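You operate a simulated robot arm through the tools that you are given. There is no shell and no other tool.

You run a simulated two-armed robot. Do the job below in one go: nothing can be reset, and whatever is moved stays where it is left.

Task
Send the green crate on the rollers round the turn table and down the side rollers to the stop.
Fine: roll it on, free the table, swing it a quarter turn, lock it again, push the crate off; no lifting.

Only the result counts: the job must be done as asked and must still hold three seconds after the hand-in. Knocking over, shifting, dropping, spilling or breaking anything else fails it.

Robot
Two 7-joint arms with four-finger grippers on one trunk, on a base that drives. Base frame: it is fixed to the floor where the robot stands at the start and does not move with it; the origin is under the middle of the robot, x ahead of it, y to its left, z up. Lengths are in cm, angles in degrees, forces in N, time in s.
The left shoulder is at the start at [4, 18.1, 113], the right one opposite. With the tool pointing down near the work surface each hand reaches from about 30 to 84 cm from the robot's upright axis, wherever it stands, measured 20 degrees to its own side. Places, roughly: green crate [175, 125, 100]; turn table [230, 130, 90]; yellow table lever [190, 160, 90]. Payload 3.67 kg a hand.
The TCP of each hand is the grasp point between the finger pads, 2.8 cm short of the fingertips. In the tool frame z runs along the fingers and y along their closing line. The gripper opens to 11.2 cm. The gripper's body begins 7.3 cm behind the TCP.
Orientation is that of the tool frame in the base frame, as [roll, pitch, yaw] about the fixed x, y, z axes, in that order (R = Rz(yaw) Ry(pitch) Rx(roll)). With the fingers straight down and closing along the base's y, the tool's x points along the base's -x, its y along +y and its z along -z.

Tools
- The arms move only by the tool servo_tool. It takes "left_plan", "right_plan" or both (then of equal length, played together; a hand with none holds still); each is a list of rows, each a list of 7 numbers: the shift along the base's x, y, z in cm, then the turn, a rotation vector about the base's x, y, z in degrees, then the opening, from 0 (shut) to 1 (fully open). In form: [[tx, ty, tz, rx, ry, rz, fingers], ...]. A call has 1 to 20 rows; each row is the pose to reach, as a shift and turn from the pose commanded when the call began. A row lasts 0.2 s, in which the tool goes at most 5 cm and 8.6 degrees; a call with a longer step from one row to the next is refused whole, and so is a gripper value outside its range. Where a pose cannot be reached the arm comes as near as it can. A force on the tool above 90 N (or 10 N above the force at the start of the call, whichever is more), or a blocked arm, ends the call early, and 0.2 s more pass. The fingers move at their own pace and stop on an object; they squeeze with about 38 N. The grip force told is the motor's: it shows also when the fingers shut on nothing. Time passes only in rows, and 0.2 s behind the last, so rows that repeat a pose let the fingers close. It gives the time, the measured TCP pose, the force on the tool (base axes), the opening and the grip force at its end, in the units of the frame above (readings bear some noise), with the torque about the TCP (base axes, N m) and any sound that the robot's microphone picked up.
- Cameras (640 x 400 px; columns grow to the right, rows downward): "scene" is now at [10.63, 0.96, 137.83]; the picture's right is [0.12, -0.99, 0.00], its down [-0.51, -0.06, -0.86] and it looks along [0.85, 0.10, -0.52] (base axes); focal length 253 px, centre (320, 200). "left" rides on the left gripper at [6, 1.8, -10.4] in its tool frame; the picture's right is [-0.29, 0.96, 0.00], its down [-0.80, -0.24, -0.55] and it looks along [-0.53, -0.16, 0.83] (tool axes); focal length 234 px, centre (320, 200). "right" rides on the right gripper at [6, -1.8, -10.4] in its tool frame; the picture's right is [0.29, 0.96, 0.00], its down [-0.80, 0.24, -0.55] and it looks along [-0.53, 0.16, 0.83] (tool axes); focal length 234 px, centre (320, 200). There is no depth. A picture from a camera that has moved, and an enlarged one, comes with that camera's place and axes in the base frame and with its lens. The place of the scene camera against the robot may be out by one fixed shift of up to 1.8 cm in any direction.
- camera(camera): a new picture of that camera. The clock stands still meanwhile.
- lift_body(by): slides the trunk up (or, below 0, down) by that many cm; the arms and the scene camera ride with it, the base frame stays. It gives what a move gives, with no picture.
- base_move(legs): drives the robot by 1 to 6 legs, each [ahead, left, turn to the left] in cm, cm and degrees, along the robot's own axes; the way and the turn of a leg run together, so that a leg with both is an arc; at most 150 cm and 180 degrees a leg. The arms and the cameras ride along, it lands a little off, and it stops where it bumps. It gives what a move gives.
- head_to(pan, tilt): turns the head with the scene camera to pan (to the left, within 86 degrees either way) and tilt (down, from -29 to 69), counted from straight ahead of the robot. It gives what a move gives.
- zoom(camera, box): a new picture of the part [left, top, right, bottom] of that camera's present view, enlarged. The clock stands still meanwhile.
- finish_job(): hands the job in; it is judged then, once.

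Nothing tells you exact positions but the pictures and the camera data. Unless the task says otherwise, let go and move clear before handing in.

The tools are called after "Request:" as a command line: name --argument value ..., lists and objects as JSON in quotes. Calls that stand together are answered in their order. servo_tool: Moves the arms, as the interface text tells. Its arguments: {"type":"object","properties":{"left_plan":{"type":"array"},"right_plan":{"type":"array"}},"required":[]} The other tools are called the same way: lift_body (by) slides the trunk up or down; base_move (legs) drives the base; head_to (pan, tilt) turns the head that bears the scene camera; camera (camera) takes a picture; zoom (camera, box) takes an enlarged picture of a part of a camera's view; finish_job () hands the job in.

At the start:

```text
clock: 0.0
left_position: [53.64, 28.0, 114.75]
left_tool_rot: [-180.0, -0.1, -179.9]
left_wrist_force: [0.1, 0.3, -0.4]
left_ft_torque: [-0.02, 0.02, -0.01]
left_width: 11.18
left_gripper_force: 0.1
right_position: [54.49, -18.29, 113.5]
right_tool_rot: [180.0, 0.0, 180.0]
right_wrist_force: [0.1, 0.0, -0.4]
right_ft_torque: [-0.03, 0.03, 0.0]
right_width: 11.18
right_gripper_force: 0.0
trunk travel left (down, up): [-25.0, 26.4]
robot x, y, heading: [-0.02, -0.18, -0.1]
head pan, tilt: [7.0, 31.0]
```

scene: 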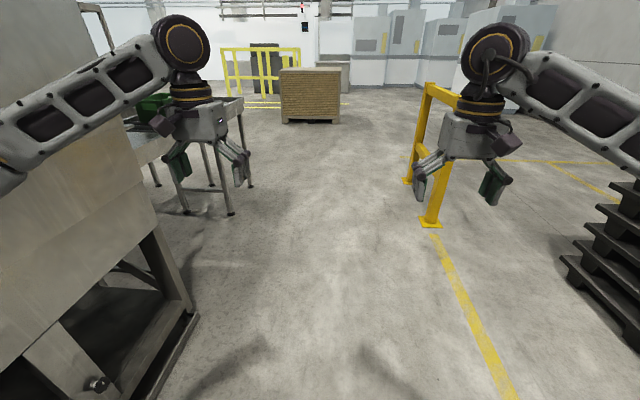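
right: 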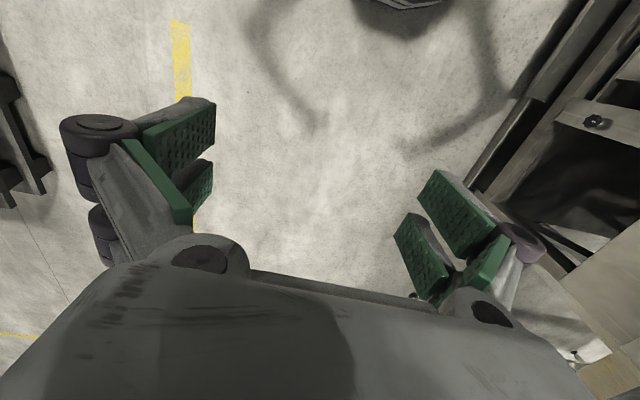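
left: 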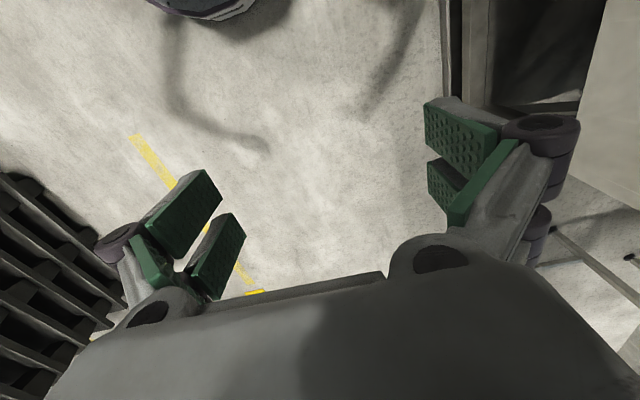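

The green crate shows behind the left arm, on a steel frame left ahead of the robot, with a big machine nearer on the left. I'll turn the head to look at the conveyor before driving.

Request:
head_to --pan 35 --tilt 15

```text
clock: 0.9
left_position: [53.62, 27.91, 114.63]
left_tool_rot: [180.0, 0.0, -179.9]
left_wrist_force: [0.3, 0.5, -0.6]
left_ft_torque: [0.01, 0.0, 0.0]
left_width: 11.22
left_gripper_force: 0.0
right_position: [54.38, -18.33, 113.56]
right_tool_rot: [-180.0, 0.0, 180.0]
right_wrist_force: [-0.6, 0.6, 0.1]
right_ft_torque: [-0.01, -0.03, -0.03]
right_width: 11.21
right_gripper_force: 0.0
trunk travel left (down, up): [-25.0, 26.4]
robot x, y, heading: [0.23, 0.21, 0.2]
head pan, tilt: [35.0, 15.0]
```

The head has turned toward the conveyor; I'll take a picture now.

Request:
camera --camera "scene"

Request:
zoom --camera "scene" --box '[200, 100, 480, 275]'

```text
taken
camera scene: at [9.35, 5.21, 140.4], right [0.57, -0.82, 0.0], down [-0.21, -0.15, -0.97], along [0.79, 0.55, -0.26], focal length 253 px, centre (320, 200)
```

scene: 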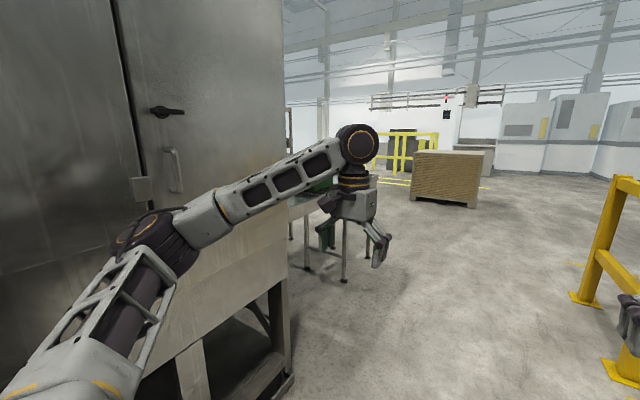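

```text
2.29 times, centred on (340, 188) of scene
camera zoom: at [9.35, 5.21, 140.4], right [0.57, -0.82, 0.0], down [-0.21, -0.15, -0.97], along [0.79, 0.55, -0.26], focal length 578 px, centre (274, 229)
```

zoom: 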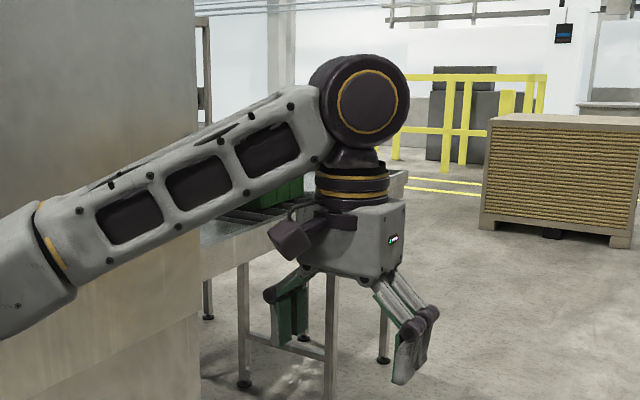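

A steel cabinet stands on the left, its face near y≈86 and ending near x≈98, and it hides the conveyor. I'll drive straight ahead past it and look again.

Request:
base_move --legs '[[90, 0, 0]]'

Request:
head_to --pan 50 --tilt 20

Request:
camera --camera "scene"

```text
clock: 5.9
left_position: [145.81, 28.38, 114.65]
left_tool_rot: [-179.9, 0.0, -179.5]
left_wrist_force: [-0.6, 0.1, 0.2]
left_ft_torque: [-0.02, 0.01, -0.02]
left_width: 11.21
left_gripper_force: 0.0
right_position: [146.96, -17.77, 113.59]
right_tool_rot: [180.0, 0.0, -179.7]
right_wrist_force: [0.0, 0.2, 0.1]
right_ft_torque: [0.01, -0.01, -0.02]
right_width: 11.2
right_gripper_force: 0.0
trunk travel left (down, up): [-25.0, 26.4]
robot x, y, heading: [92.2, 0.12, 0.1]
head pan, tilt: [35.0, 15.0]
```

```text
clock: 6.7
left_position: [145.78, 28.48, 114.76]
left_tool_rot: [179.9, 0.0, -179.6]
left_wrist_force: [0.2, 0.2, -0.5]
left_ft_torque: [0.03, -0.01, 0.03]
left_width: 11.2
left_gripper_force: 0.1
right_position: [146.87, -17.78, 113.59]
right_tool_rot: [-179.9, 0.0, -179.7]
right_wrist_force: [0.0, -0.7, 0.0]
right_ft_torque: [-0.03, 0.0, 0.01]
right_width: 11.17
right_gripper_force: 0.1
trunk travel left (down, up): [-25.0, 26.4]
robot x, y, heading: [92.19, 0.16, 0.3]
head pan, tilt: [50.0, 20.0]
```

```text
taken
camera scene: at [99.98, 7.27, 139.6], right [0.77, -0.64, 0.0], down [-0.22, -0.26, -0.94], along [0.6, 0.72, -0.34], focal length 253 px, centre (320, 200)
```

scene: 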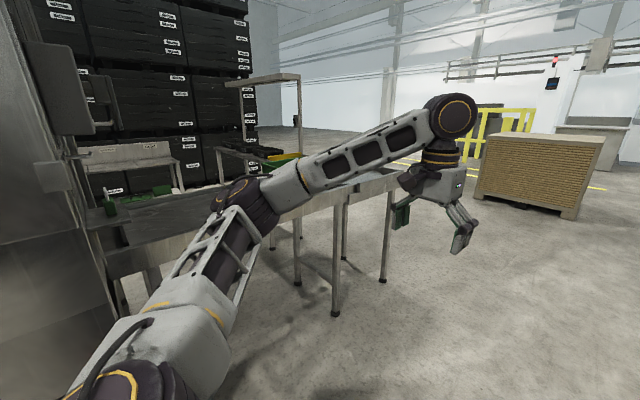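

The left arm covers most of the conveyor; the frame's near legs stand near y≈110 at x≈199 and 257. I'll raise the trunk and drive further ahead, well clear on the y=0 line, and look again from there.

Request:
lift_body --by 25

Request:
base_move --legs '[[80, -20, 0], [0, 0, 60]]'

Request:
head_to --pan 30 --tilt 32

Request:
camera --camera "scene"

```text
clock: 9.3
left_position: [145.78, 28.42, 139.82]
left_tool_rot: [-180.0, -0.1, -179.7]
left_wrist_force: [-0.3, 0.3, 0.4]
left_ft_torque: [-0.06, 0.0, -0.02]
left_width: 11.21
left_gripper_force: 0.1
right_position: [146.96, -17.79, 138.58]
right_tool_rot: [-180.0, 0.0, -179.7]
right_wrist_force: [-1.0, 0.1, -0.9]
right_ft_torque: [-0.01, -0.04, 0.03]
right_width: 11.19
right_gripper_force: 0.1
trunk travel left (down, up): [-50.0, 1.4]
robot x, y, heading: [92.28, 0.32, 0.2]
head pan, tilt: [50.0, 20.0]
```

```text
clock: 16.7
left_position: [175.84, 42.54, 139.88]
left_tool_rot: [-179.9, 0.0, -117.6]
left_wrist_force: [0.3, -0.6, -0.3]
left_ft_torque: [0.01, 0.0, 0.0]
left_width: 11.18
left_gripper_force: 0.0
right_position: [217.23, 21.75, 138.56]
right_tool_rot: [179.9, 0.0, -117.8]
right_wrist_force: [0.6, 0.3, 0.0]
right_ft_torque: [0.02, -0.04, 0.0]
right_width: 11.17
right_gripper_force: 0.0
trunk travel left (down, up): [-50.0, 1.4]
robot x, y, heading: [175.48, -17.89, 62.3]
head pan, tilt: [50.0, 20.0]
```

```text
clock: 17.6
left_position: [175.75, 42.53, 139.76]
left_tool_rot: [-180.0, 0.1, -117.7]
left_wrist_force: [0.5, -0.4, 0.0]
left_ft_torque: [0.02, 0.0, 0.01]
left_width: 11.19
left_gripper_force: 0.0
right_position: [217.07, 21.58, 138.48]
right_tool_rot: [-180.0, -0.1, -117.8]
right_wrist_force: [0.3, -0.4, -0.6]
right_ft_torque: [0.0, -0.02, 0.03]
right_width: 11.22
right_gripper_force: 0.1
trunk travel left (down, up): [-50.0, 1.4]
robot x, y, heading: [175.35, -18.31, 62.2]
head pan, tilt: [30.0, 32.0]
```

```text
taken
camera scene: at [175.76, -7.34, 162.65], right [1.0, 0.04, 0.0], down [0.02, -0.53, -0.85], along [-0.03, 0.85, -0.53], focal length 253 px, centre (320, 200)
```

scene: 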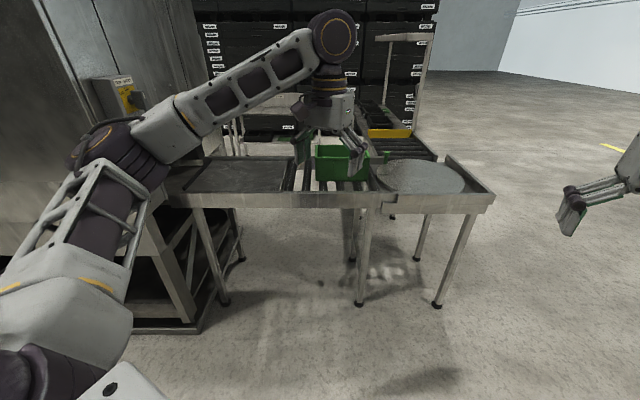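

Now the layout is clear: the crate on infeed rollers, a round disc table to its right, and side rollers running away (+y) behind the disc. I'll zoom in on this.

Request:
zoom --camera "scene" --box '[280, 90, 520, 240]'

Request:
zoom --camera "scene" --box '[320, 100, 440, 175]'

```text
2.67 times, centred on (400, 165) of scene
camera zoom: at [175.76, -7.34, 162.65], right [1.0, 0.04, 0.0], down [0.02, -0.53, -0.85], along [-0.03, 0.85, -0.53], focal length 675 px, centre (107, 293)
```

zoom: 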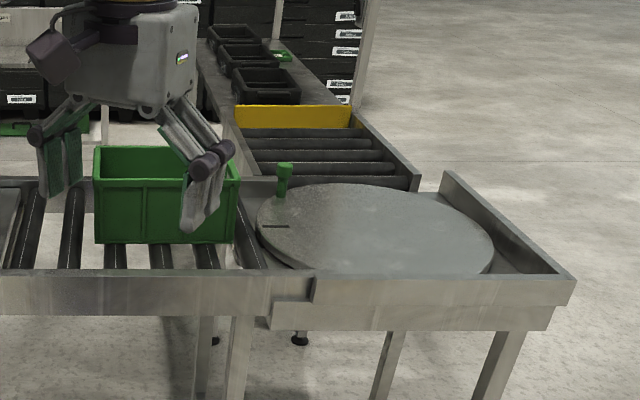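

```text
5.33 times, centred on (380, 138) of scene
camera zoom: at [175.76, -7.34, 162.65], right [1.0, 0.04, 0.0], down [0.02, -0.53, -0.85], along [-0.03, 0.85, -0.53], focal length 1349 px, centre (0, 533)
```

zoom: 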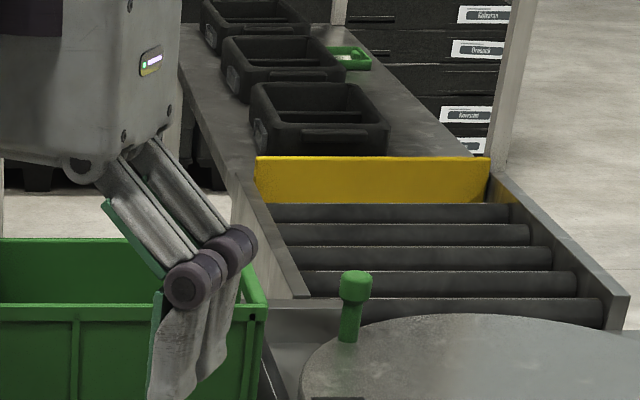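

The infeed runs along +x with the crate, the disc has a green post at its edge, and the side rollers end at a yellow stop board; the yellow lever is hidden behind the gripper. I'll square up to face +y in front of the table so the arms flank the view.

Request:
base_move --legs '[[0, 0, 28], [25, 0, 0], [0, -35, 0]]'

Request:
head_to --pan 0 --tilt 35

Request:
camera --camera "scene"

```text
clock: 22.9
left_position: [183.48, 60.82, 139.69]
left_tool_rot: [-179.9, 0.0, -90.4]
left_wrist_force: [-0.4, 0.4, 0.4]
left_ft_torque: [0.01, -0.03, -0.01]
left_width: 11.21
left_gripper_force: 0.0
right_position: [229.71, 61.11, 138.54]
right_tool_rot: [-179.9, 0.0, -90.6]
right_wrist_force: [0.2, 0.5, 0.5]
right_ft_torque: [0.03, -0.03, 0.03]
right_width: 11.19
right_gripper_force: 0.1
trunk travel left (down, up): [-50.0, 1.4]
robot x, y, heading: [210.85, 6.88, 89.4]
head pan, tilt: [30.0, 32.0]
```

```text
clock: 23.8
left_position: [183.76, 60.72, 139.7]
left_tool_rot: [180.0, 0.0, -90.6]
left_wrist_force: [-0.3, 0.2, 0.6]
left_ft_torque: [-0.01, 0.02, 0.02]
left_width: 11.19
left_gripper_force: 0.1
right_position: [230.03, 61.07, 138.51]
right_tool_rot: [-180.0, -0.1, -90.7]
right_wrist_force: [0.0, -0.1, -0.3]
right_ft_torque: [0.01, 0.0, 0.0]
right_width: 11.19
right_gripper_force: 0.1
trunk travel left (down, up): [-50.0, 1.4]
robot x, y, heading: [211.06, 7.03, 89.1]
head pan, tilt: [0.0, 35.0]
```

```text
taken
camera scene: at [210.81, 17.59, 162.18], right [1.0, -0.01, 0.0], down [-0.01, -0.57, -0.82], along [0.01, 0.82, -0.57], focal length 253 px, centre (320, 200)
```

scene: 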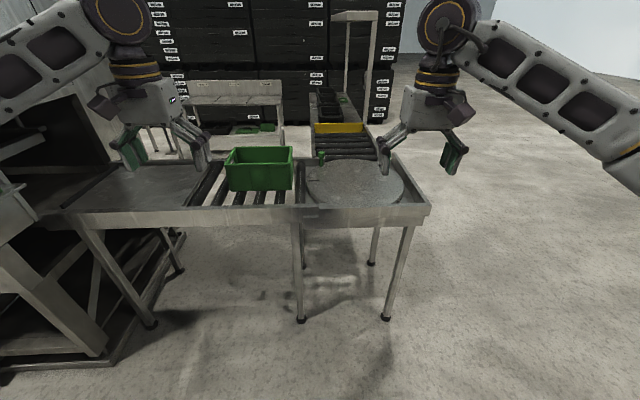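

Request:
zoom --camera "scene" --box '[170, 110, 330, 220]'

Request:
zoom --camera "scene" --box '[290, 110, 450, 220]'

```text
3.64 times, centred on (250, 165) of scene
camera zoom: at [210.81, 17.59, 162.18], right [1.0, -0.01, 0.0], down [-0.01, -0.57, -0.82], along [0.01, 0.82, -0.57], focal length 920 px, centre (574, 327)
```

zoom: 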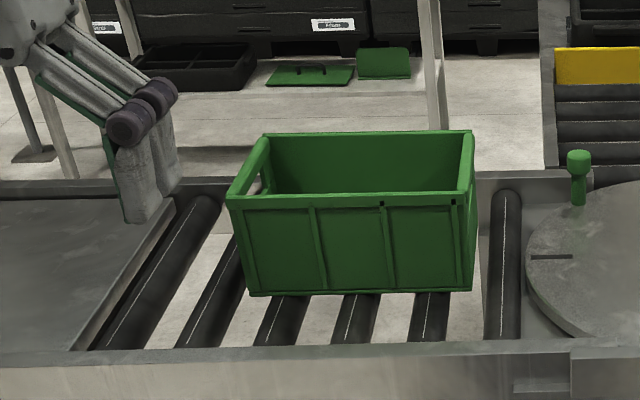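

```text
3.64 times, centred on (370, 165) of scene
camera zoom: at [210.81, 17.59, 162.18], right [1.0, -0.01, 0.0], down [-0.01, -0.57, -0.82], along [0.01, 0.82, -0.57], focal length 920 px, centre (138, 327)
```

zoom: 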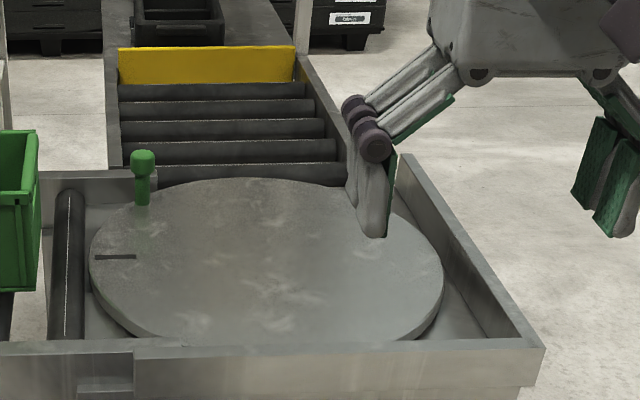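

The crate sits at about x 165–197, y 129–151, z 91–106; the disc centre is near (231, 142) with radius about 26, the green post near (213, 156), and the stop board near y≈210. The yellow lever must be behind the infeed's far rail, so I'll drive closer and look down with the left hand camera.

Request:
base_move --legs '[[45, 0, 0]]'

Request:
camera --camera "left"

Request:
camera --camera "scene"

```text
clock: 26.7
left_position: [184.84, 107.53, 139.97]
left_tool_rot: [180.0, 0.1, -91.1]
left_wrist_force: [0.2, 0.2, 0.2]
left_ft_torque: [-0.02, 0.02, 0.01]
left_width: 11.19
left_gripper_force: 0.1
right_position: [230.94, 107.42, 138.6]
right_tool_rot: [-180.0, 0.1, -91.2]
right_wrist_force: [0.2, -0.4, 0.1]
right_ft_torque: [0.01, 0.0, 0.02]
right_width: 11.17
right_gripper_force: 0.1
trunk travel left (down, up): [-50.0, 1.4]
robot x, y, heading: [211.54, 53.54, 88.7]
head pan, tilt: [0.0, 35.0]
```

```text
taken
camera left: at [182.97, 101.51, 150.13], right [-0.95, 0.31, 0.0], down [0.25, 0.79, 0.56], along [0.17, 0.53, -0.83], focal length 234 px, centre (320, 200)
```

left: 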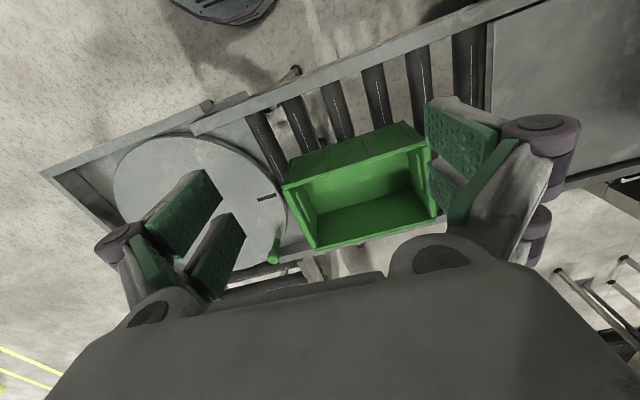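

```text
taken
camera scene: at [211.58, 64.02, 162.2], right [1.0, -0.02, 0.0], down [-0.01, -0.57, -0.82], along [0.02, 0.82, -0.57], focal length 253 px, centre (320, 200)
```

scene: 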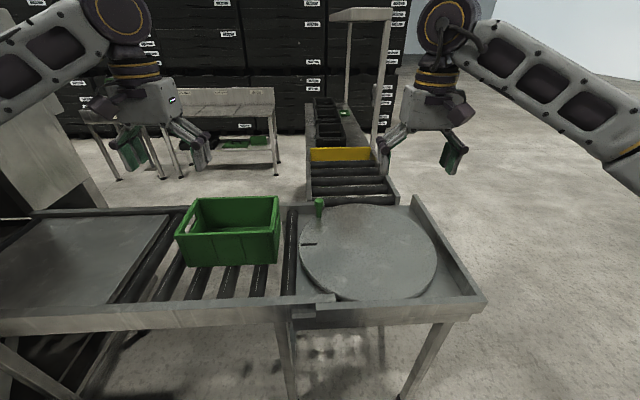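

Still no yellow lever in view; there's a small grey piece on the near rail at about x≈209. I'll zoom in at the near rail and the far rail.

Request:
zoom --camera "scene" --box '[260, 180, 420, 330]'

Request:
zoom --camera "left" --box '[170, 60, 350, 180]'

Request:
camera --camera "right"

Request:
zoom --camera "left" --box '[230, 200, 430, 300]'

```text
2.67 times, centred on (340, 255) of scene
camera zoom: at [211.58, 64.02, 162.2], right [1.0, -0.02, 0.0], down [-0.01, -0.57, -0.82], along [0.02, 0.82, -0.57], focal length 675 px, centre (267, 53)
```

zoom: 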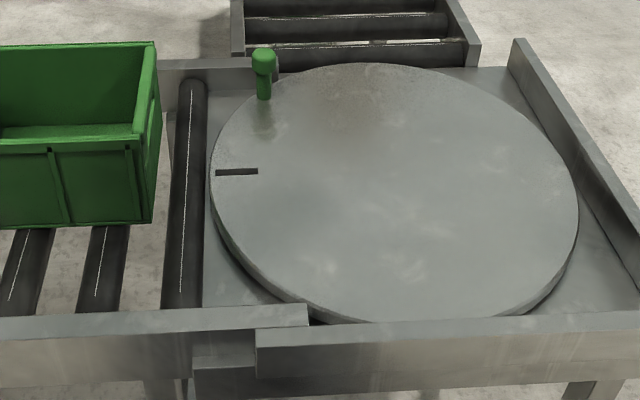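

```text
3.33 times, centred on (260, 120) of left
camera zoom: at [182.97, 101.51, 150.13], right [-0.95, 0.31, 0.0], down [0.25, 0.79, 0.56], along [0.17, 0.53, -0.83], focal length 781 px, centre (520, 467)
```

zoom: 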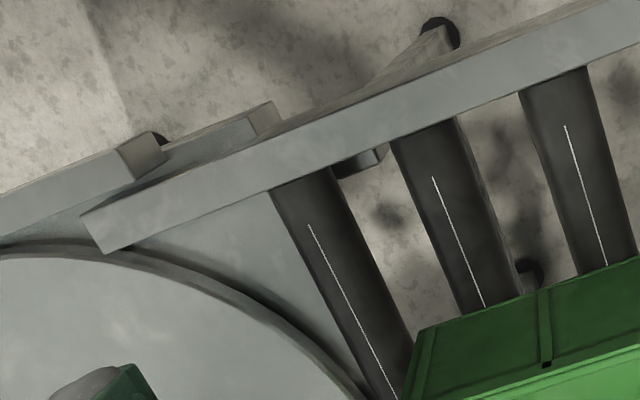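

```text
taken
camera right: at [232.76, 101.39, 149.01], right [-0.96, -0.27, 0.0], down [-0.22, 0.8, 0.56], along [-0.15, 0.53, -0.83], focal length 234 px, centre (320, 200)
```

right: 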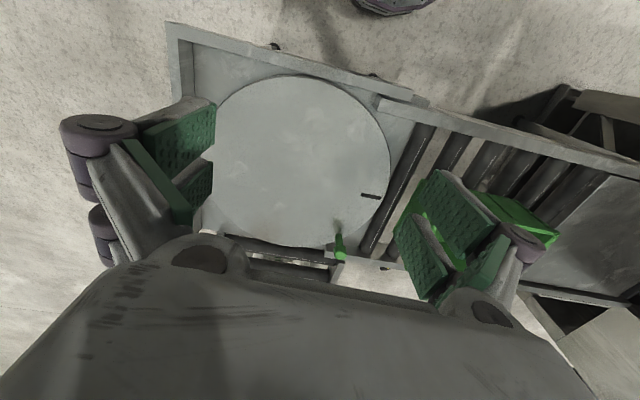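

```text
3.20 times, centred on (330, 250) of left
camera zoom: at [182.97, 101.51, 150.13], right [-0.95, 0.31, 0.0], down [0.25, 0.79, 0.56], along [0.17, 0.53, -0.83], focal length 749 px, centre (288, 40)
```

zoom: 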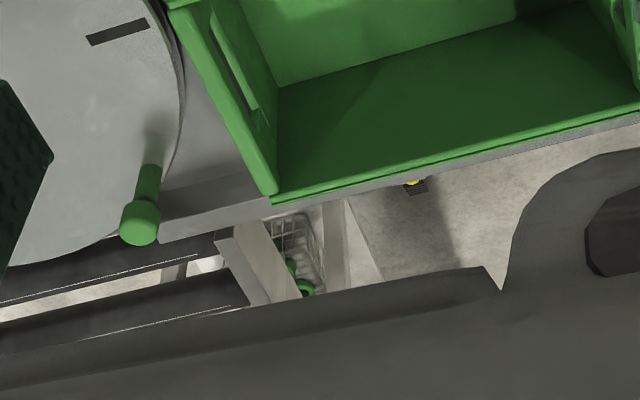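

I spot a yellow tip with a black ribbed part just behind the far infeed rail at about (188, 166, 87): that is likely the lever. I'll move nearer and extend the left hand over the crate to see it from above.

Request:
base_move --legs '[[14, 0, 0]]'

Request:
servo_tool --left_plan '[[0, 5, 0, 0, 0, 0, 1], [0, 10, 0, 0, 0, 0, 1], [0, 15, 0, 0, 0, 0, 1], [0, 20, 0, 0, 0, 0, 1], [0, 24, 0, 0, 0, 0, 1]]'

Request:
camera --camera "left"

Request:
camera --camera "scene"

```text
clock: 28.0
left_position: [184.99, 120.81, 139.91]
left_tool_rot: [-179.9, 0.1, -90.9]
left_wrist_force: [0.0, 0.3, 0.5]
left_ft_torque: [0.02, -0.03, 0.01]
left_width: 11.2
left_gripper_force: 0.1
right_position: [231.25, 120.87, 138.62]
right_tool_rot: [179.9, 0.1, -90.9]
right_wrist_force: [0.2, -0.7, 0.6]
right_ft_torque: [0.01, -0.02, -0.02]
right_width: 11.2
right_gripper_force: 0.1
trunk travel left (down, up): [-50.0, 1.4]
robot x, y, heading: [211.74, 67.25, 89.0]
head pan, tilt: [0.0, 35.0]
```

```text
clock: 29.2
left_position: [186.18, 142.8, 140.45]
left_tool_rot: [179.2, 0.8, -92.4]
left_wrist_force: [-8.7, 0.4, -3.0]
left_ft_torque: [-0.04, -0.76, 0.05]
left_width: 11.19
left_gripper_force: 0.0
left hand out of reach, approached as far as the arm can: row 5
right_position: [231.93, 120.93, 138.6]
right_tool_rot: [179.8, 0.0, -90.9]
right_wrist_force: [0.6, -0.7, -0.4]
right_ft_torque: [0.08, 0.16, 0.03]
right_width: 11.21
right_gripper_force: 0.0
trunk travel left (down, up): [-50.0, 1.4]
robot x, y, heading: [212.02, 67.42, 89.1]
head pan, tilt: [0.0, 35.0]
```

```text
taken
camera left: at [184.45, 136.67, 150.71], right [-0.94, 0.33, 0.02], down [0.28, 0.78, 0.56], along [0.17, 0.54, -0.83], focal length 234 px, centre (320, 200)
```

left: 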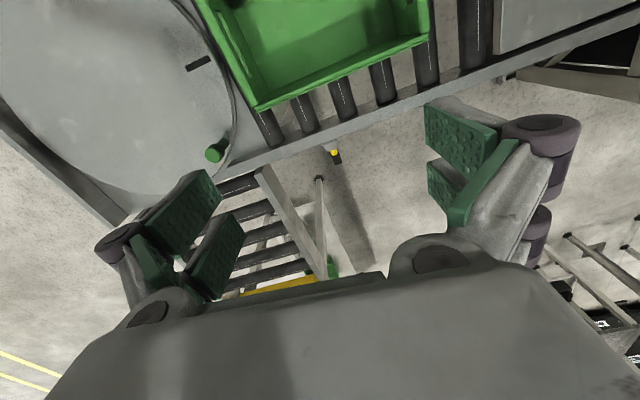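

```text
taken
camera scene: at [212.67, 77.54, 162.2], right [1.0, -0.02, -0.01], down [-0.01, -0.57, -0.82], along [0.01, 0.82, -0.57], focal length 253 px, centre (320, 200)
```

scene: 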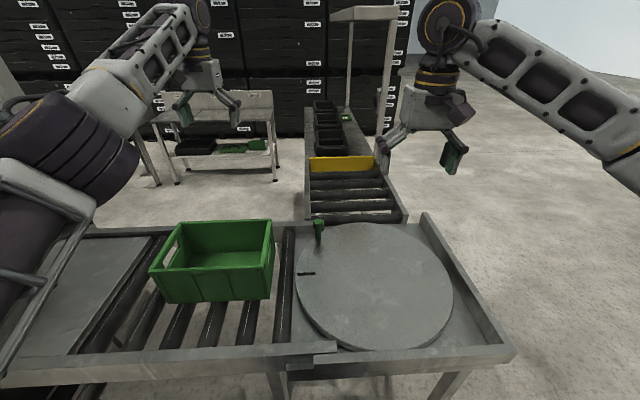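

Request:
zoom --camera "left" --box '[200, 110, 400, 235]'

Request:
zoom --camera "left" --box '[290, 130, 380, 186]'

```text
3.20 times, centred on (300, 172) of left
camera zoom: at [184.45, 136.67, 150.71], right [-0.94, 0.33, 0.02], down [0.28, 0.78, 0.56], along [0.17, 0.54, -0.83], focal length 749 px, centre (384, 288)
```

zoom: 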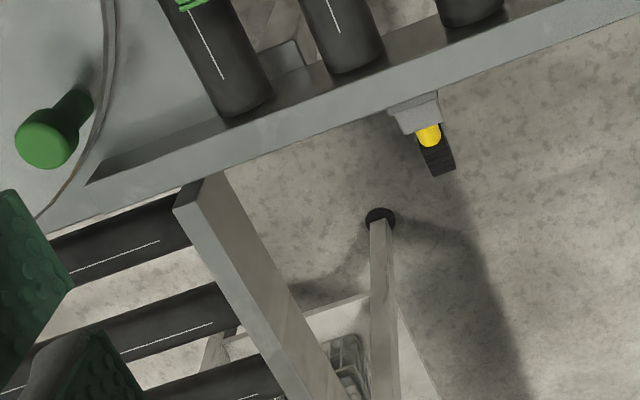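

```text
7.11 times, centred on (335, 158) of left
camera zoom: at [184.45, 136.67, 150.71], right [-0.94, 0.33, 0.02], down [0.28, 0.78, 0.56], along [0.17, 0.54, -0.83], focal length 1665 px, centre (213, 499)
```

zoom: 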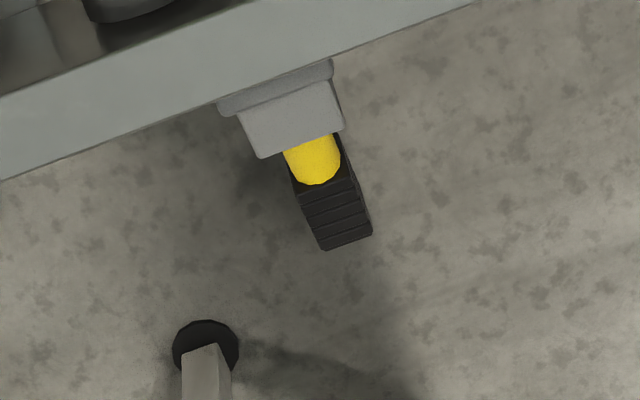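

The lever is on a bracket outside the far rail: a yellow hub at about (188, 162.5, 90) with a black ribbed grip running outward and down. By triangulation the disc surface is z≈92.4, disc centre ≈(230, 132), crate far top edge y≈142, post top ≈(214, 150, 99). I'll check how close the base may come to the frame by looking down.

Request:
head_to --pan 0 --tilt 69

Request:
camera --camera "scene"

```text
clock: 30.2
left_position: [185.91, 142.95, 140.35]
left_tool_rot: [179.3, 1.0, -92.9]
left_wrist_force: [-0.1, 0.5, 0.5]
left_ft_torque: [-0.01, -0.04, 0.0]
left_width: 11.22
left_gripper_force: 0.1
right_position: [231.05, 121.2, 138.55]
right_tool_rot: [-179.9, 0.0, -90.9]
right_wrist_force: [0.3, -0.2, -0.2]
right_ft_torque: [-0.01, 0.02, 0.02]
right_width: 11.21
right_gripper_force: 0.1
trunk travel left (down, up): [-50.0, 1.4]
robot x, y, heading: [211.97, 67.31, 89.2]
head pan, tilt: [0.0, 68.8]
```

```text
taken
camera scene: at [211.61, 74.65, 157.82], right [1.0, -0.02, 0.0], down [-0.02, -0.93, -0.36], along [0.01, 0.36, -0.93], focal length 253 px, centre (320, 200)
```

scene: 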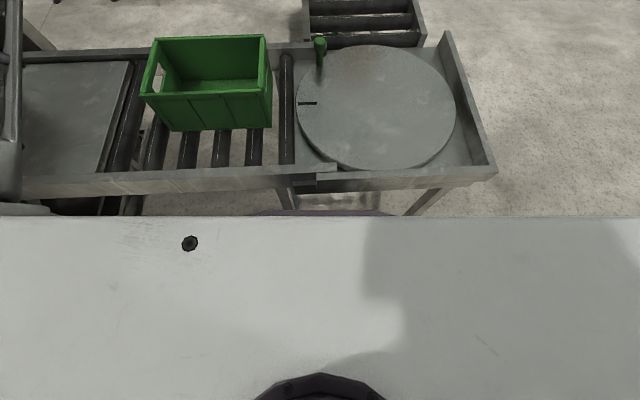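

The chest fills the lower view; I'll zoom in on the dark arc at the chest edge to see whether it is the base front.

Request:
zoom --camera "scene" --box '[240, 150, 440, 240]'

Request:
zoom --camera "scene" --box '[130, 0, 350, 220]'

```text
3.20 times, centred on (340, 195) of scene
camera zoom: at [211.61, 74.65, 157.82], right [1.0, -0.02, 0.0], down [-0.02, -0.93, -0.36], along [0.01, 0.36, -0.93], focal length 810 px, centre (256, 216)
```

zoom: 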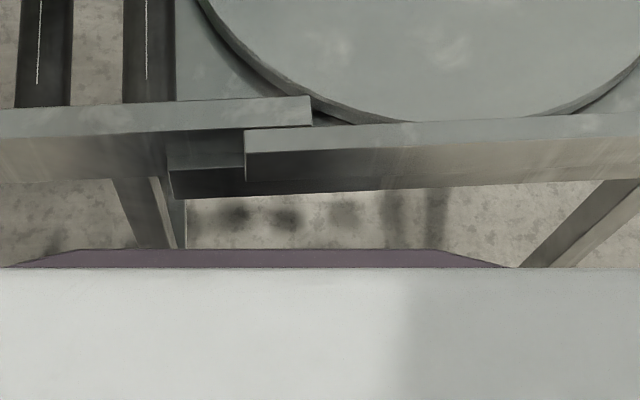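

```text
1.82 times, centred on (240, 110) of scene
camera zoom: at [211.61, 74.65, 157.82], right [1.0, -0.02, 0.0], down [-0.02, -0.93, -0.36], along [0.01, 0.36, -0.93], focal length 460 px, centre (466, 364)
```

zoom: 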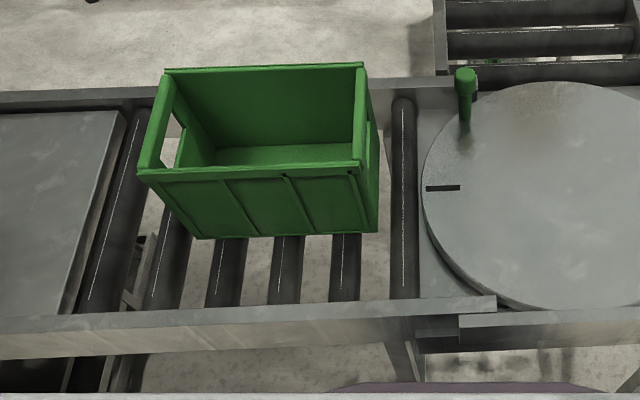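

The purple edge is the chest front (about 20 cm ahead of the axis), so the present standoff is safe. To see the lever from the side, I'll pull the left hand back and bring the right hand round over the disc with its camera turned toward the lever.

Request:
servo_tool --left_plan '[[-2, -4, 0, 0, 0, 0, 1], [-4, -8, 0, 0, 0, 0, 1], [-6, -12, 0, 0, 0, 0, 1], [-8, -16, 0, 0, 0, 0, 1], [-8, -20, 0, 0, 0, 0, 1], [-8, -20, 0, 0, 0, 0, 1], [-8, -20, 0, 0, 0, 0, 1], [-8, -20, 0, 0, 0, 0, 1]]' --right_plan '[[-1, 2, 0, 0, 0, 7.5, 1], [-2, 4, 0, 0, 0, 15, 1], [-3, 6, 0, 0, 0, 22.5, 1], [-4, 8, 0, 0, 0, 30, 1], [-5, 10, 0, 0, 0, 37.5, 1], [-6, 12, 0, 0, 0, 45, 1], [-7, 13, 0, 0, 0, 52.5, 1], [-8, 14, 0, 0, 0, 60, 1]]'

Request:
servo_tool --right_plan '[[-2, 2, -3, 4, 7, 0, 1], [-4, 4, -6, 8, 13.9, 0, 1], [-6, 6, -9, 12, 20.8, 0, 1], [-8, 8, -12, 16, 27.7, 0, 1], [-10, 10, -15, 20, 34.6, 0, 1]]'

Request:
camera --camera "right"

```text
clock: 32.0
left_position: [176.57, 122.89, 139.74]
left_tool_rot: [-179.9, 0.2, -91.0]
left_wrist_force: [-0.4, 0.0, 0.1]
left_ft_torque: [0.02, -0.05, -0.02]
left_width: 11.21
left_gripper_force: 0.0
right_position: [219.42, 123.45, 137.35]
right_tool_rot: [-179.9, 0.3, -36.0]
right_wrist_force: [0.2, -0.4, 1.1]
right_ft_torque: [0.03, -0.02, -0.01]
right_width: 11.2
right_gripper_force: 0.0
right hand out of reach, approached as far as the arm can: row 6, 7, 8
trunk travel left (down, up): [-50.0, 1.4]
robot x, y, heading: [212.23, 67.32, 89.1]
head pan, tilt: [0.0, 68.8]
```

```text
clock: 33.2
left_position: [177.03, 123.05, 139.81]
left_tool_rot: [179.8, 0.1, -90.9]
left_wrist_force: [0.2, -0.5, 0.5]
left_ft_torque: [0.01, -0.01, -0.02]
left_width: 11.2
left_gripper_force: 0.1
right_position: [214.88, 126.7, 132.6]
right_tool_rot: [-174.0, 35.8, -29.9]
right_wrist_force: [0.1, 2.6, -1.9]
right_ft_torque: [-0.13, 0.13, 0.16]
right_width: 11.16
right_gripper_force: 0.0
right hand out of reach, approached as far as the arm can: row 1, 2, 3, 4, 5
trunk travel left (down, up): [-50.0, 1.4]
robot x, y, heading: [211.77, 67.25, 89.2]
head pan, tilt: [0.0, 68.8]
```

```text
taken
camera right: at [224.88, 121.85, 137.56], right [-0.32, -0.91, -0.25], down [-0.44, -0.09, 0.89], along [-0.84, 0.4, -0.37], focal length 234 px, centre (320, 200)
```

right: 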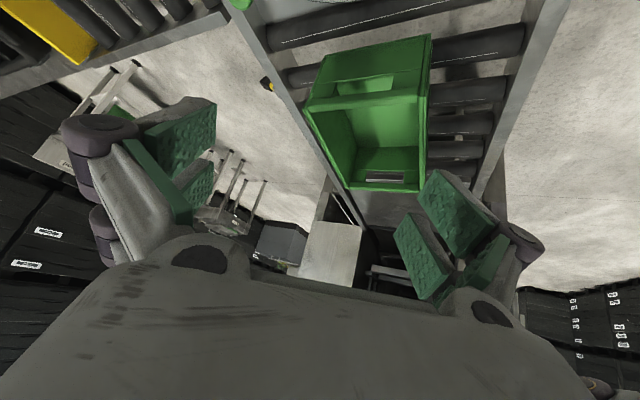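

Request:
zoom --camera "right" --box '[235, 65, 305, 109]'

Request:
zoom --camera "right" --box '[200, 0, 540, 212]'

```text
9.09 times, centred on (270, 87) of right
camera zoom: at [224.88, 121.85, 137.56], right [-0.32, -0.91, -0.25], down [-0.44, -0.09, 0.89], along [-0.84, 0.4, -0.37], focal length 2129 px, centre (774, 1227)
```

zoom: 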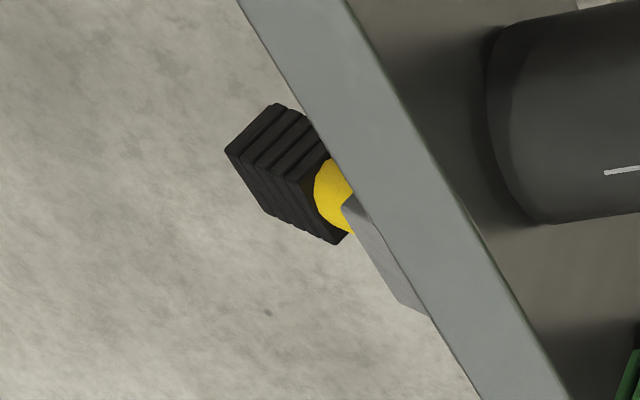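

```text
1.88 times, centred on (370, 106) of right
camera zoom: at [224.88, 121.85, 137.56], right [-0.32, -0.91, -0.25], down [-0.44, -0.09, 0.89], along [-0.84, 0.4, -0.37], focal length 441 px, centre (226, 377)
```

zoom: 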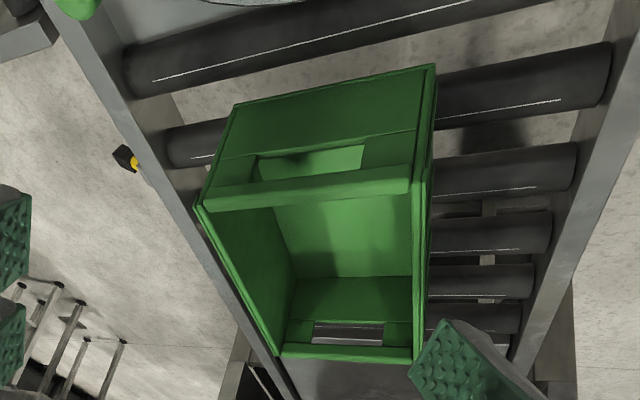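

The lever appears to be a yellow hub with a black ribbed grip sloping outward and down behind the far rail, but I need a clean side view. I'll put the right hand back and drive round to the open floor on the +x side to look along −x over the side rollers.

Request:
servo_tool --right_plan '[[2, -2, 3, -4, -7, 0, 1], [4, -4, 6, -8, -13.9, 0, 1], [6, -6, 9, -12, -20.8, 0, 1], [8, -8, 12, -16, -27.7, 0, 1], [10, -10, 15, -20, -34.6, 0, 1], [10, -10, 15, -20, -34.6, 0, 1]]'

Request:
servo_tool --right_plan '[[1, -2, 0, 0, 0, -7.5, 1], [2, -4, 0, 0, 0, -15, 1], [3, -6, 0, 0, 0, -22.5, 1], [4, -8, 0, 0, 0, -30, 1], [5, -10, 0, 0, 0, -37.5, 1], [6, -12, 0, 0, 0, -45, 1], [7, -13, 0, 0, 0, -52.5, 1], [8, -14, 0, 0, 0, -60, 1], [8, -14, 0, 0, 0, -60, 1]]'

```text
clock: 34.6
left_position: [176.96, 122.5, 140.12]
left_tool_rot: [179.9, 0.3, -90.9]
left_wrist_force: [0.1, -1.0, 0.4]
left_ft_torque: [0.05, 0.04, 0.01]
left_width: 11.19
left_gripper_force: 0.1
right_position: [222.82, 113.78, 147.69]
right_tool_rot: [-173.2, -3.0, -29.6]
right_wrist_force: [0.4, -1.3, -0.3]
right_ft_torque: [0.07, 0.0, -0.01]
right_width: 11.17
right_gripper_force: 0.0
right hand out of reach, approached as far as the arm can: row 1, 2, 3, 4, 5, 6
trunk travel left (down, up): [-50.0, 1.4]
robot x, y, heading: [211.75, 66.88, 89.2]
head pan, tilt: [0.0, 68.8]
```

```text
clock: 36.6
left_position: [176.76, 123.02, 139.74]
left_tool_rot: [179.9, 0.0, -90.9]
left_wrist_force: [-0.1, 0.0, -0.6]
left_ft_torque: [0.01, 0.02, 0.0]
left_width: 11.19
left_gripper_force: 0.0
right_position: [230.42, 100.32, 147.17]
right_tool_rot: [-173.3, -3.1, -89.5]
right_wrist_force: [-0.4, -0.9, 0.0]
right_ft_torque: [0.0, -0.02, -0.03]
right_width: 11.19
right_gripper_force: 0.0
trunk travel left (down, up): [-50.0, 1.4]
robot x, y, heading: [212.05, 67.15, 89.1]
head pan, tilt: [0.0, 68.8]
```

The right hand is back in a neutral pose. Now I'll back off, drive right and turn to face −x on the open floor beside the side rollers.

Request:
base_move --legs '[[-30, 0, 0], [0, -115, 0], [0, 0, 90], [0, -120, 0]]'

Request:
head_to --pan 0 --tilt 35

Request:
camera --camera "scene"

```text
clock: 54.4
left_position: [269.39, 119.38, 139.56]
left_tool_rot: [179.9, -0.1, 0.8]
left_wrist_force: [0.9, -1.0, 0.1]
left_ft_torque: [0.0, 0.03, 0.02]
left_width: 11.21
left_gripper_force: 0.0
right_position: [290.4, 173.73, 147.29]
right_tool_rot: [-173.2, -3.1, 2.3]
right_wrist_force: [-0.2, 0.1, 0.5]
right_ft_torque: [0.01, -0.01, 0.03]
right_width: 11.17
right_gripper_force: 0.1
trunk travel left (down, up): [-50.0, 1.4]
robot x, y, heading: [324.18, 155.73, -179.1]
head pan, tilt: [0.0, 68.8]
```

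```text
clock: 55.4
left_position: [269.51, 119.45, 139.7]
left_tool_rot: [-179.9, 0.0, 0.9]
left_wrist_force: [0.2, 0.5, 0.4]
left_ft_torque: [-0.01, -0.03, -0.03]
left_width: 11.19
left_gripper_force: 0.2
right_position: [290.42, 173.83, 147.24]
right_tool_rot: [-173.3, -3.1, 2.5]
right_wrist_force: [0.2, 0.7, 0.4]
right_ft_torque: [0.03, -0.03, -0.02]
right_width: 11.22
right_gripper_force: 0.1
trunk travel left (down, up): [-50.0, 1.4]
robot x, y, heading: [324.08, 156.41, -179.1]
head pan, tilt: [0.0, 35.0]
```

```text
taken
camera scene: at [313.05, 156.06, 162.17], right [-0.01, 1.0, 0.0], down [0.57, 0.01, -0.82], along [-0.82, -0.01, -0.57], focal length 253 px, centre (320, 200)
```

scene: 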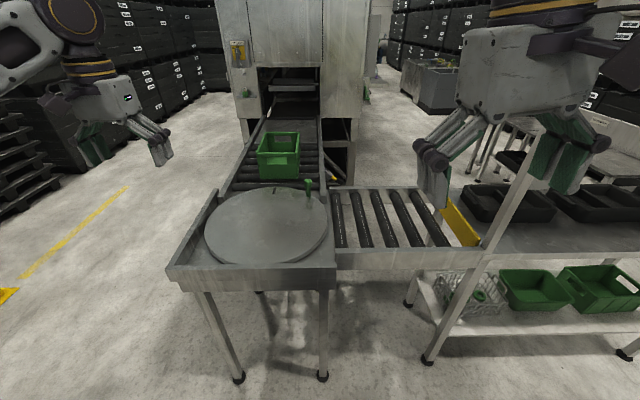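

Request:
zoom --camera "scene" --box '[300, 155, 380, 205]'

Request:
zoom --camera "scene" --box '[320, 170, 350, 190]'

Request:
zoom --camera "scene" --box '[160, 110, 480, 310]'

```text
8.00 times, centred on (340, 180) of scene
camera zoom: at [313.05, 156.06, 162.17], right [-0.01, 1.0, 0.0], down [0.57, 0.01, -0.82], along [-0.82, -0.01, -0.57], focal length 2024 px, centre (160, 360)
```

zoom: 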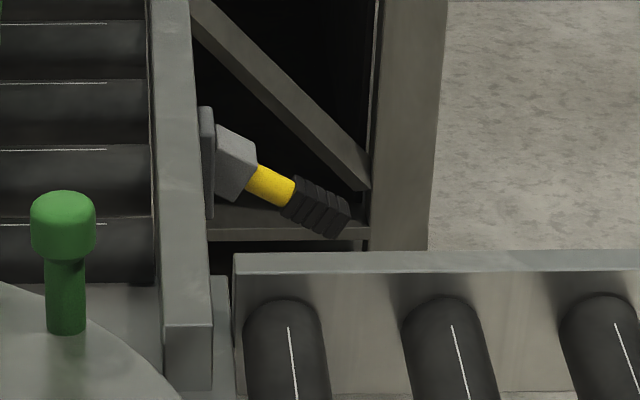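

```text
16.00 times, centred on (335, 180) of scene
camera zoom: at [313.05, 156.06, 162.17], right [-0.01, 1.0, 0.0], down [0.57, 0.01, -0.82], along [-0.82, -0.01, -0.57], focal length 4048 px, centre (80, 520)
```

zoom: 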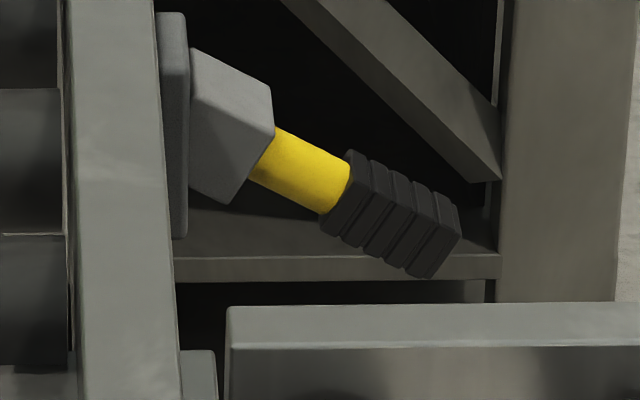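

```text
2.00 times, centred on (320, 210) of scene
camera zoom: at [313.05, 156.06, 162.17], right [-0.01, 1.0, 0.0], down [0.57, 0.01, -0.82], along [-0.82, -0.01, -0.57], focal length 506 px, centre (320, 180)
```

zoom: 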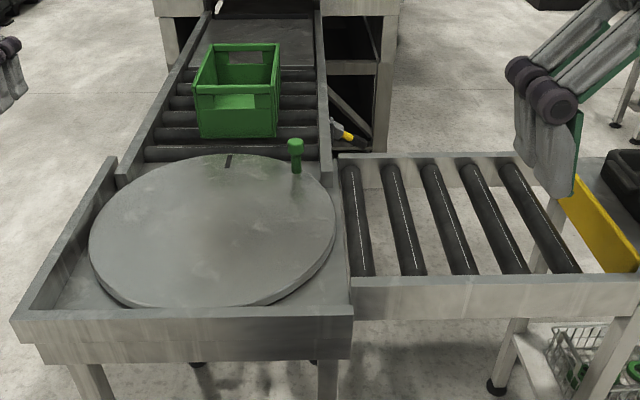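

Now it is clear: the lever has a grey hub on the outside of the far rail, a yellow rod and a black ribbed grip pointing outward and about 30° down, from roughly (188, 159.5, 90) to (188, 168, 86). To grip it over the rail I'd like the hand camera on the far side, so I'll test in free air whether the left wrist can roll half round.

Request:
servo_tool --left_plan '[[0, 0, 0, 0, 0, 8, 1], [0, 0, 0, 0, 0, 16, 1], [0, 0, 0, 0, 0, 24, 1], [0, 0, 0, 0, 0, 32, 1], [0, 0, 0, 0, 0, 40, 1], [0, 0, 0, 0, 0, 48, 1], [0, 0, 0, 0, 0, 56, 1], [0, 0, 0, 0, 0, 64, 1], [0, 0, 0, 0, 0, 72, 1], [0, 0, 0, 0, 0, 80, 1], [0, 0, 0, 0, 0, 88, 1], [0, 0, 0, 0, 0, 96, 1], [0, 0, 0, 0, 0, 104, 1], [0, 0, 0, 0, 0, 112, 1], [0, 0, 0, 0, 0, 120, 1], [0, 0, 0, 0, 0, 128, 1], [0, 0, 0, 0, 0, 136, 1], [0, 0, 0, 0, 0, 144, 1], [0, 0, 0, 0, 0, 152, 1], [0, 0, 0, 0, 0, 160, 1]]'

```text
clock: 59.8
left_position: [264.27, 120.41, 146.71]
left_tool_rot: [178.3, -6.8, 154.0]
left_wrist_force: [0.9, -0.9, -1.2]
left_ft_torque: [0.15, 0.03, -0.01]
left_width: 11.2
left_gripper_force: 0.0
left hand out of reach, approached as far as the arm can: row 18, 19, 20
right_position: [290.67, 173.25, 147.3]
right_tool_rot: [-173.0, -3.0, 2.5]
right_wrist_force: [0.8, 0.0, 0.2]
right_ft_torque: [0.09, 0.03, 0.01]
right_width: 11.19
right_gripper_force: 0.2
trunk travel left (down, up): [-50.0, 1.4]
robot x, y, heading: [324.61, 156.41, -179.5]
head pan, tilt: [0.0, 35.0]
stopped in row 20 (left hand): the arm was blocked; the commanded pose is now the measured one
```

The left wrist rolls about 150° before it runs out, so its camera now looks back at the robot itself. I'll use that to see the shape of the chest and base.

Request:
camera --camera "left"

```text
taken
camera left: at [260.7, 123.82, 157.77], right [0.68, 0.73, -0.01], down [0.66, -0.61, 0.45], along [0.33, -0.31, -0.89], focal length 234 px, centre (320, 200)
```

left: 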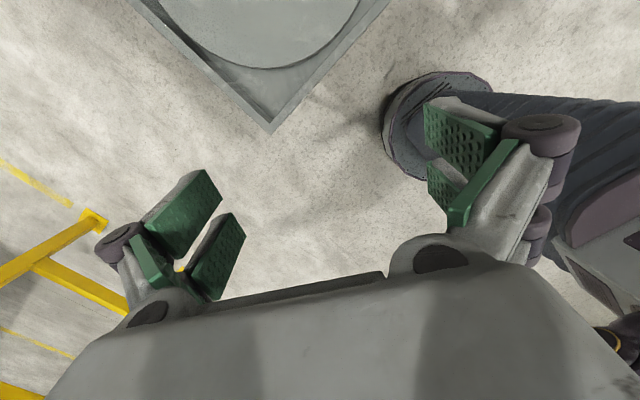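

The base is a low round flange (radius about 30) with a column of radius about 22, and the chest bottom is well above the rails, so I can stand closer to the infeed. I'll tuck the left hand in, then drive back to the −y side and stand at about (170, 80) turned to heading 130, so the right arm gets the lever, post and crate.

Request:
servo_tool --left_plan '[[0.7, 1, 0, 0, 0, -8, 1], [1.4, 2, 0, 0, 0, -16, 1], [2.1, 3, 0, 0, 0, -24, 1], [2.8, 4, 0, 0, 0, -32, 1], [3.5, 5, 0, 0, 0, -40, 1], [4.2, 6, 0, 0, 0, -48, 1], [4.9, 7, 0, 0, 0, -56, 1], [5.6, 8, 0, 0, 0, -64, 1], [6.3, 9, 0, 0, 0, -72, 1], [7, 10, 0, 0, 0, -80, 1], [7.7, 11, 0, 0, 0, -88, 1], [8.4, 12, 0, 0, 0, -96, 1], [9.1, 13, 0, 0, 0, -104, 1], [9.8, 14, 0, 0, 0, -112, 1], [10.5, 15, 0, 0, 0, -120, 1], [11.2, 16, 0, 0, 0, -128, 1], [11.9, 17, 0, 0, 0, -136, 1], [12.3, 18, 0, 0, 0, -144, 1], [12.3, 18, 0, 0, 0, -151, 1], [12.3, 18, 0, 0, 0, -151, 1]]'

Request:
base_move --legs '[[0, 120, 0], [130, 0, 0]]'

```text
clock: 64.0
left_position: [276.24, 139.08, 146.78]
left_tool_rot: [178.5, -6.5, 2.9]
left_wrist_force: [-0.3, 0.5, -0.5]
left_ft_torque: [0.05, -0.02, -0.01]
left_width: 11.22
left_gripper_force: 0.0
right_position: [290.38, 173.76, 147.2]
right_tool_rot: [-173.2, -3.1, 2.5]
right_wrist_force: [1.3, -1.7, -0.2]
right_ft_torque: [0.02, -0.02, 0.03]
right_width: 11.22
right_gripper_force: 0.1
trunk travel left (down, up): [-50.0, 1.4]
robot x, y, heading: [323.86, 156.63, -179.3]
head pan, tilt: [0.0, 35.0]
```

```text
clock: 76.7
left_position: [145.38, 17.97, 146.79]
left_tool_rot: [178.5, -6.5, 2.7]
left_wrist_force: [-0.1, 0.2, -0.1]
left_ft_torque: [0.0, -0.02, 0.0]
left_width: 11.2
left_gripper_force: 0.1
right_position: [159.68, 52.57, 147.21]
right_tool_rot: [-173.3, -3.1, 2.0]
right_wrist_force: [-0.5, -0.6, -0.7]
right_ft_torque: [0.01, 0.01, -0.01]
right_width: 11.19
right_gripper_force: 0.0
trunk travel left (down, up): [-50.0, 1.4]
robot x, y, heading: [193.72, 34.79, -179.7]
head pan, tilt: [0.0, 35.0]
```

I'm on the −y side now. I'll turn to heading 130, go ahead part of the way and check the clearances with the head camera.

Request:
base_move --legs '[[0, 0, -50], [34, 0, 0]]'

Request:
head_to --pan -40 --tilt 55

Request:
camera --camera "scene"

Request:
camera --camera "right"

Request:
camera --camera "left"

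```text
clock: 81.4
left_position: [126.51, 85.03, 146.91]
left_tool_rot: [178.5, -6.3, -46.2]
left_wrist_force: [0.5, -0.3, 0.3]
left_ft_torque: [0.02, -0.01, -0.01]
left_width: 11.2
left_gripper_force: 0.1
right_position: [162.03, 97.16, 147.24]
right_tool_rot: [-173.2, -3.0, -46.7]
right_wrist_force: [0.5, 0.0, 0.0]
right_ft_torque: [0.0, 0.05, 0.04]
right_width: 11.21
right_gripper_force: 0.1
trunk travel left (down, up): [-50.0, 1.4]
robot x, y, heading: [170.94, 60.39, 131.8]
head pan, tilt: [0.0, 35.0]
```

```text
clock: 82.5
left_position: [126.4, 85.12, 146.84]
left_tool_rot: [178.4, -6.5, -46.2]
left_wrist_force: [0.9, -0.9, -0.5]
left_ft_torque: [0.04, -0.02, -0.01]
left_width: 11.19
left_gripper_force: 0.1
right_position: [161.84, 97.18, 147.16]
right_tool_rot: [-173.4, -3.0, -46.8]
right_wrist_force: [-1.3, 0.4, 0.5]
right_ft_torque: [0.05, -0.03, -0.01]
right_width: 11.19
right_gripper_force: 0.0
trunk travel left (down, up): [-50.0, 1.4]
robot x, y, heading: [170.6, 60.25, 131.6]
head pan, tilt: [-40.0, 55.0]
```

```text
taken
camera scene: at [168.89, 68.8, 159.36], right [1.0, 0.03, 0.0], down [0.02, -0.82, -0.57], along [-0.02, 0.57, -0.82], focal length 253 px, centre (320, 200)
```

scene: 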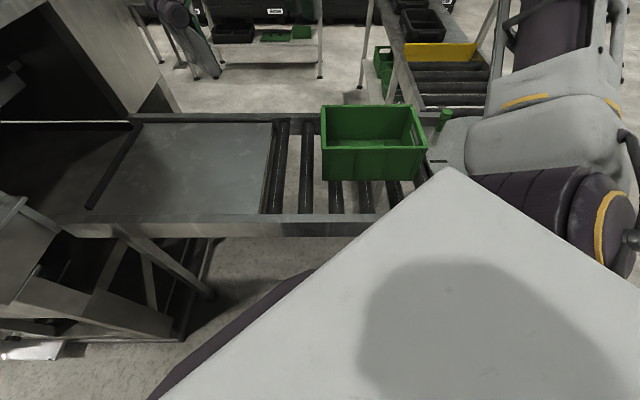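

```text
taken
camera right: at [166.04, 93.7, 158.04], right [-0.49, -0.87, -0.1], down [-0.79, 0.39, 0.48], along [-0.38, 0.31, -0.87], focal length 234 px, centre (320, 200)
```

right: 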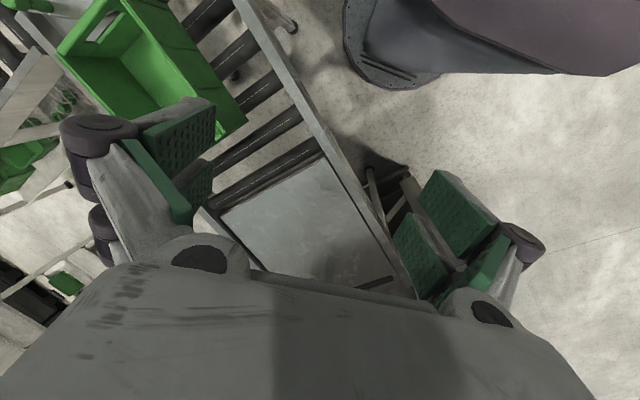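

```text
taken
camera left: at [128.71, 80.7, 157.78], right [-0.89, -0.45, -0.01], down [-0.41, 0.79, 0.45], along [-0.2, 0.41, -0.89], focal length 234 px, centre (320, 200)
```

left: 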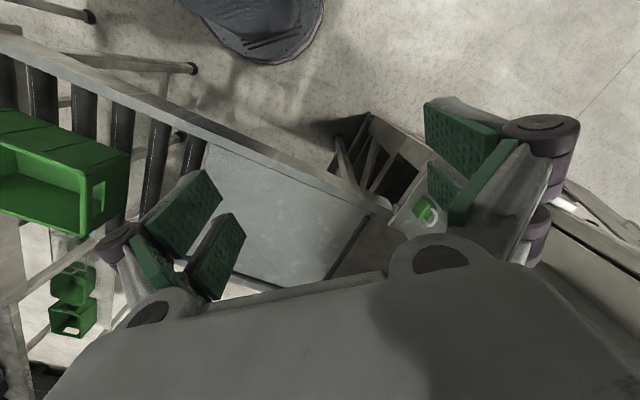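

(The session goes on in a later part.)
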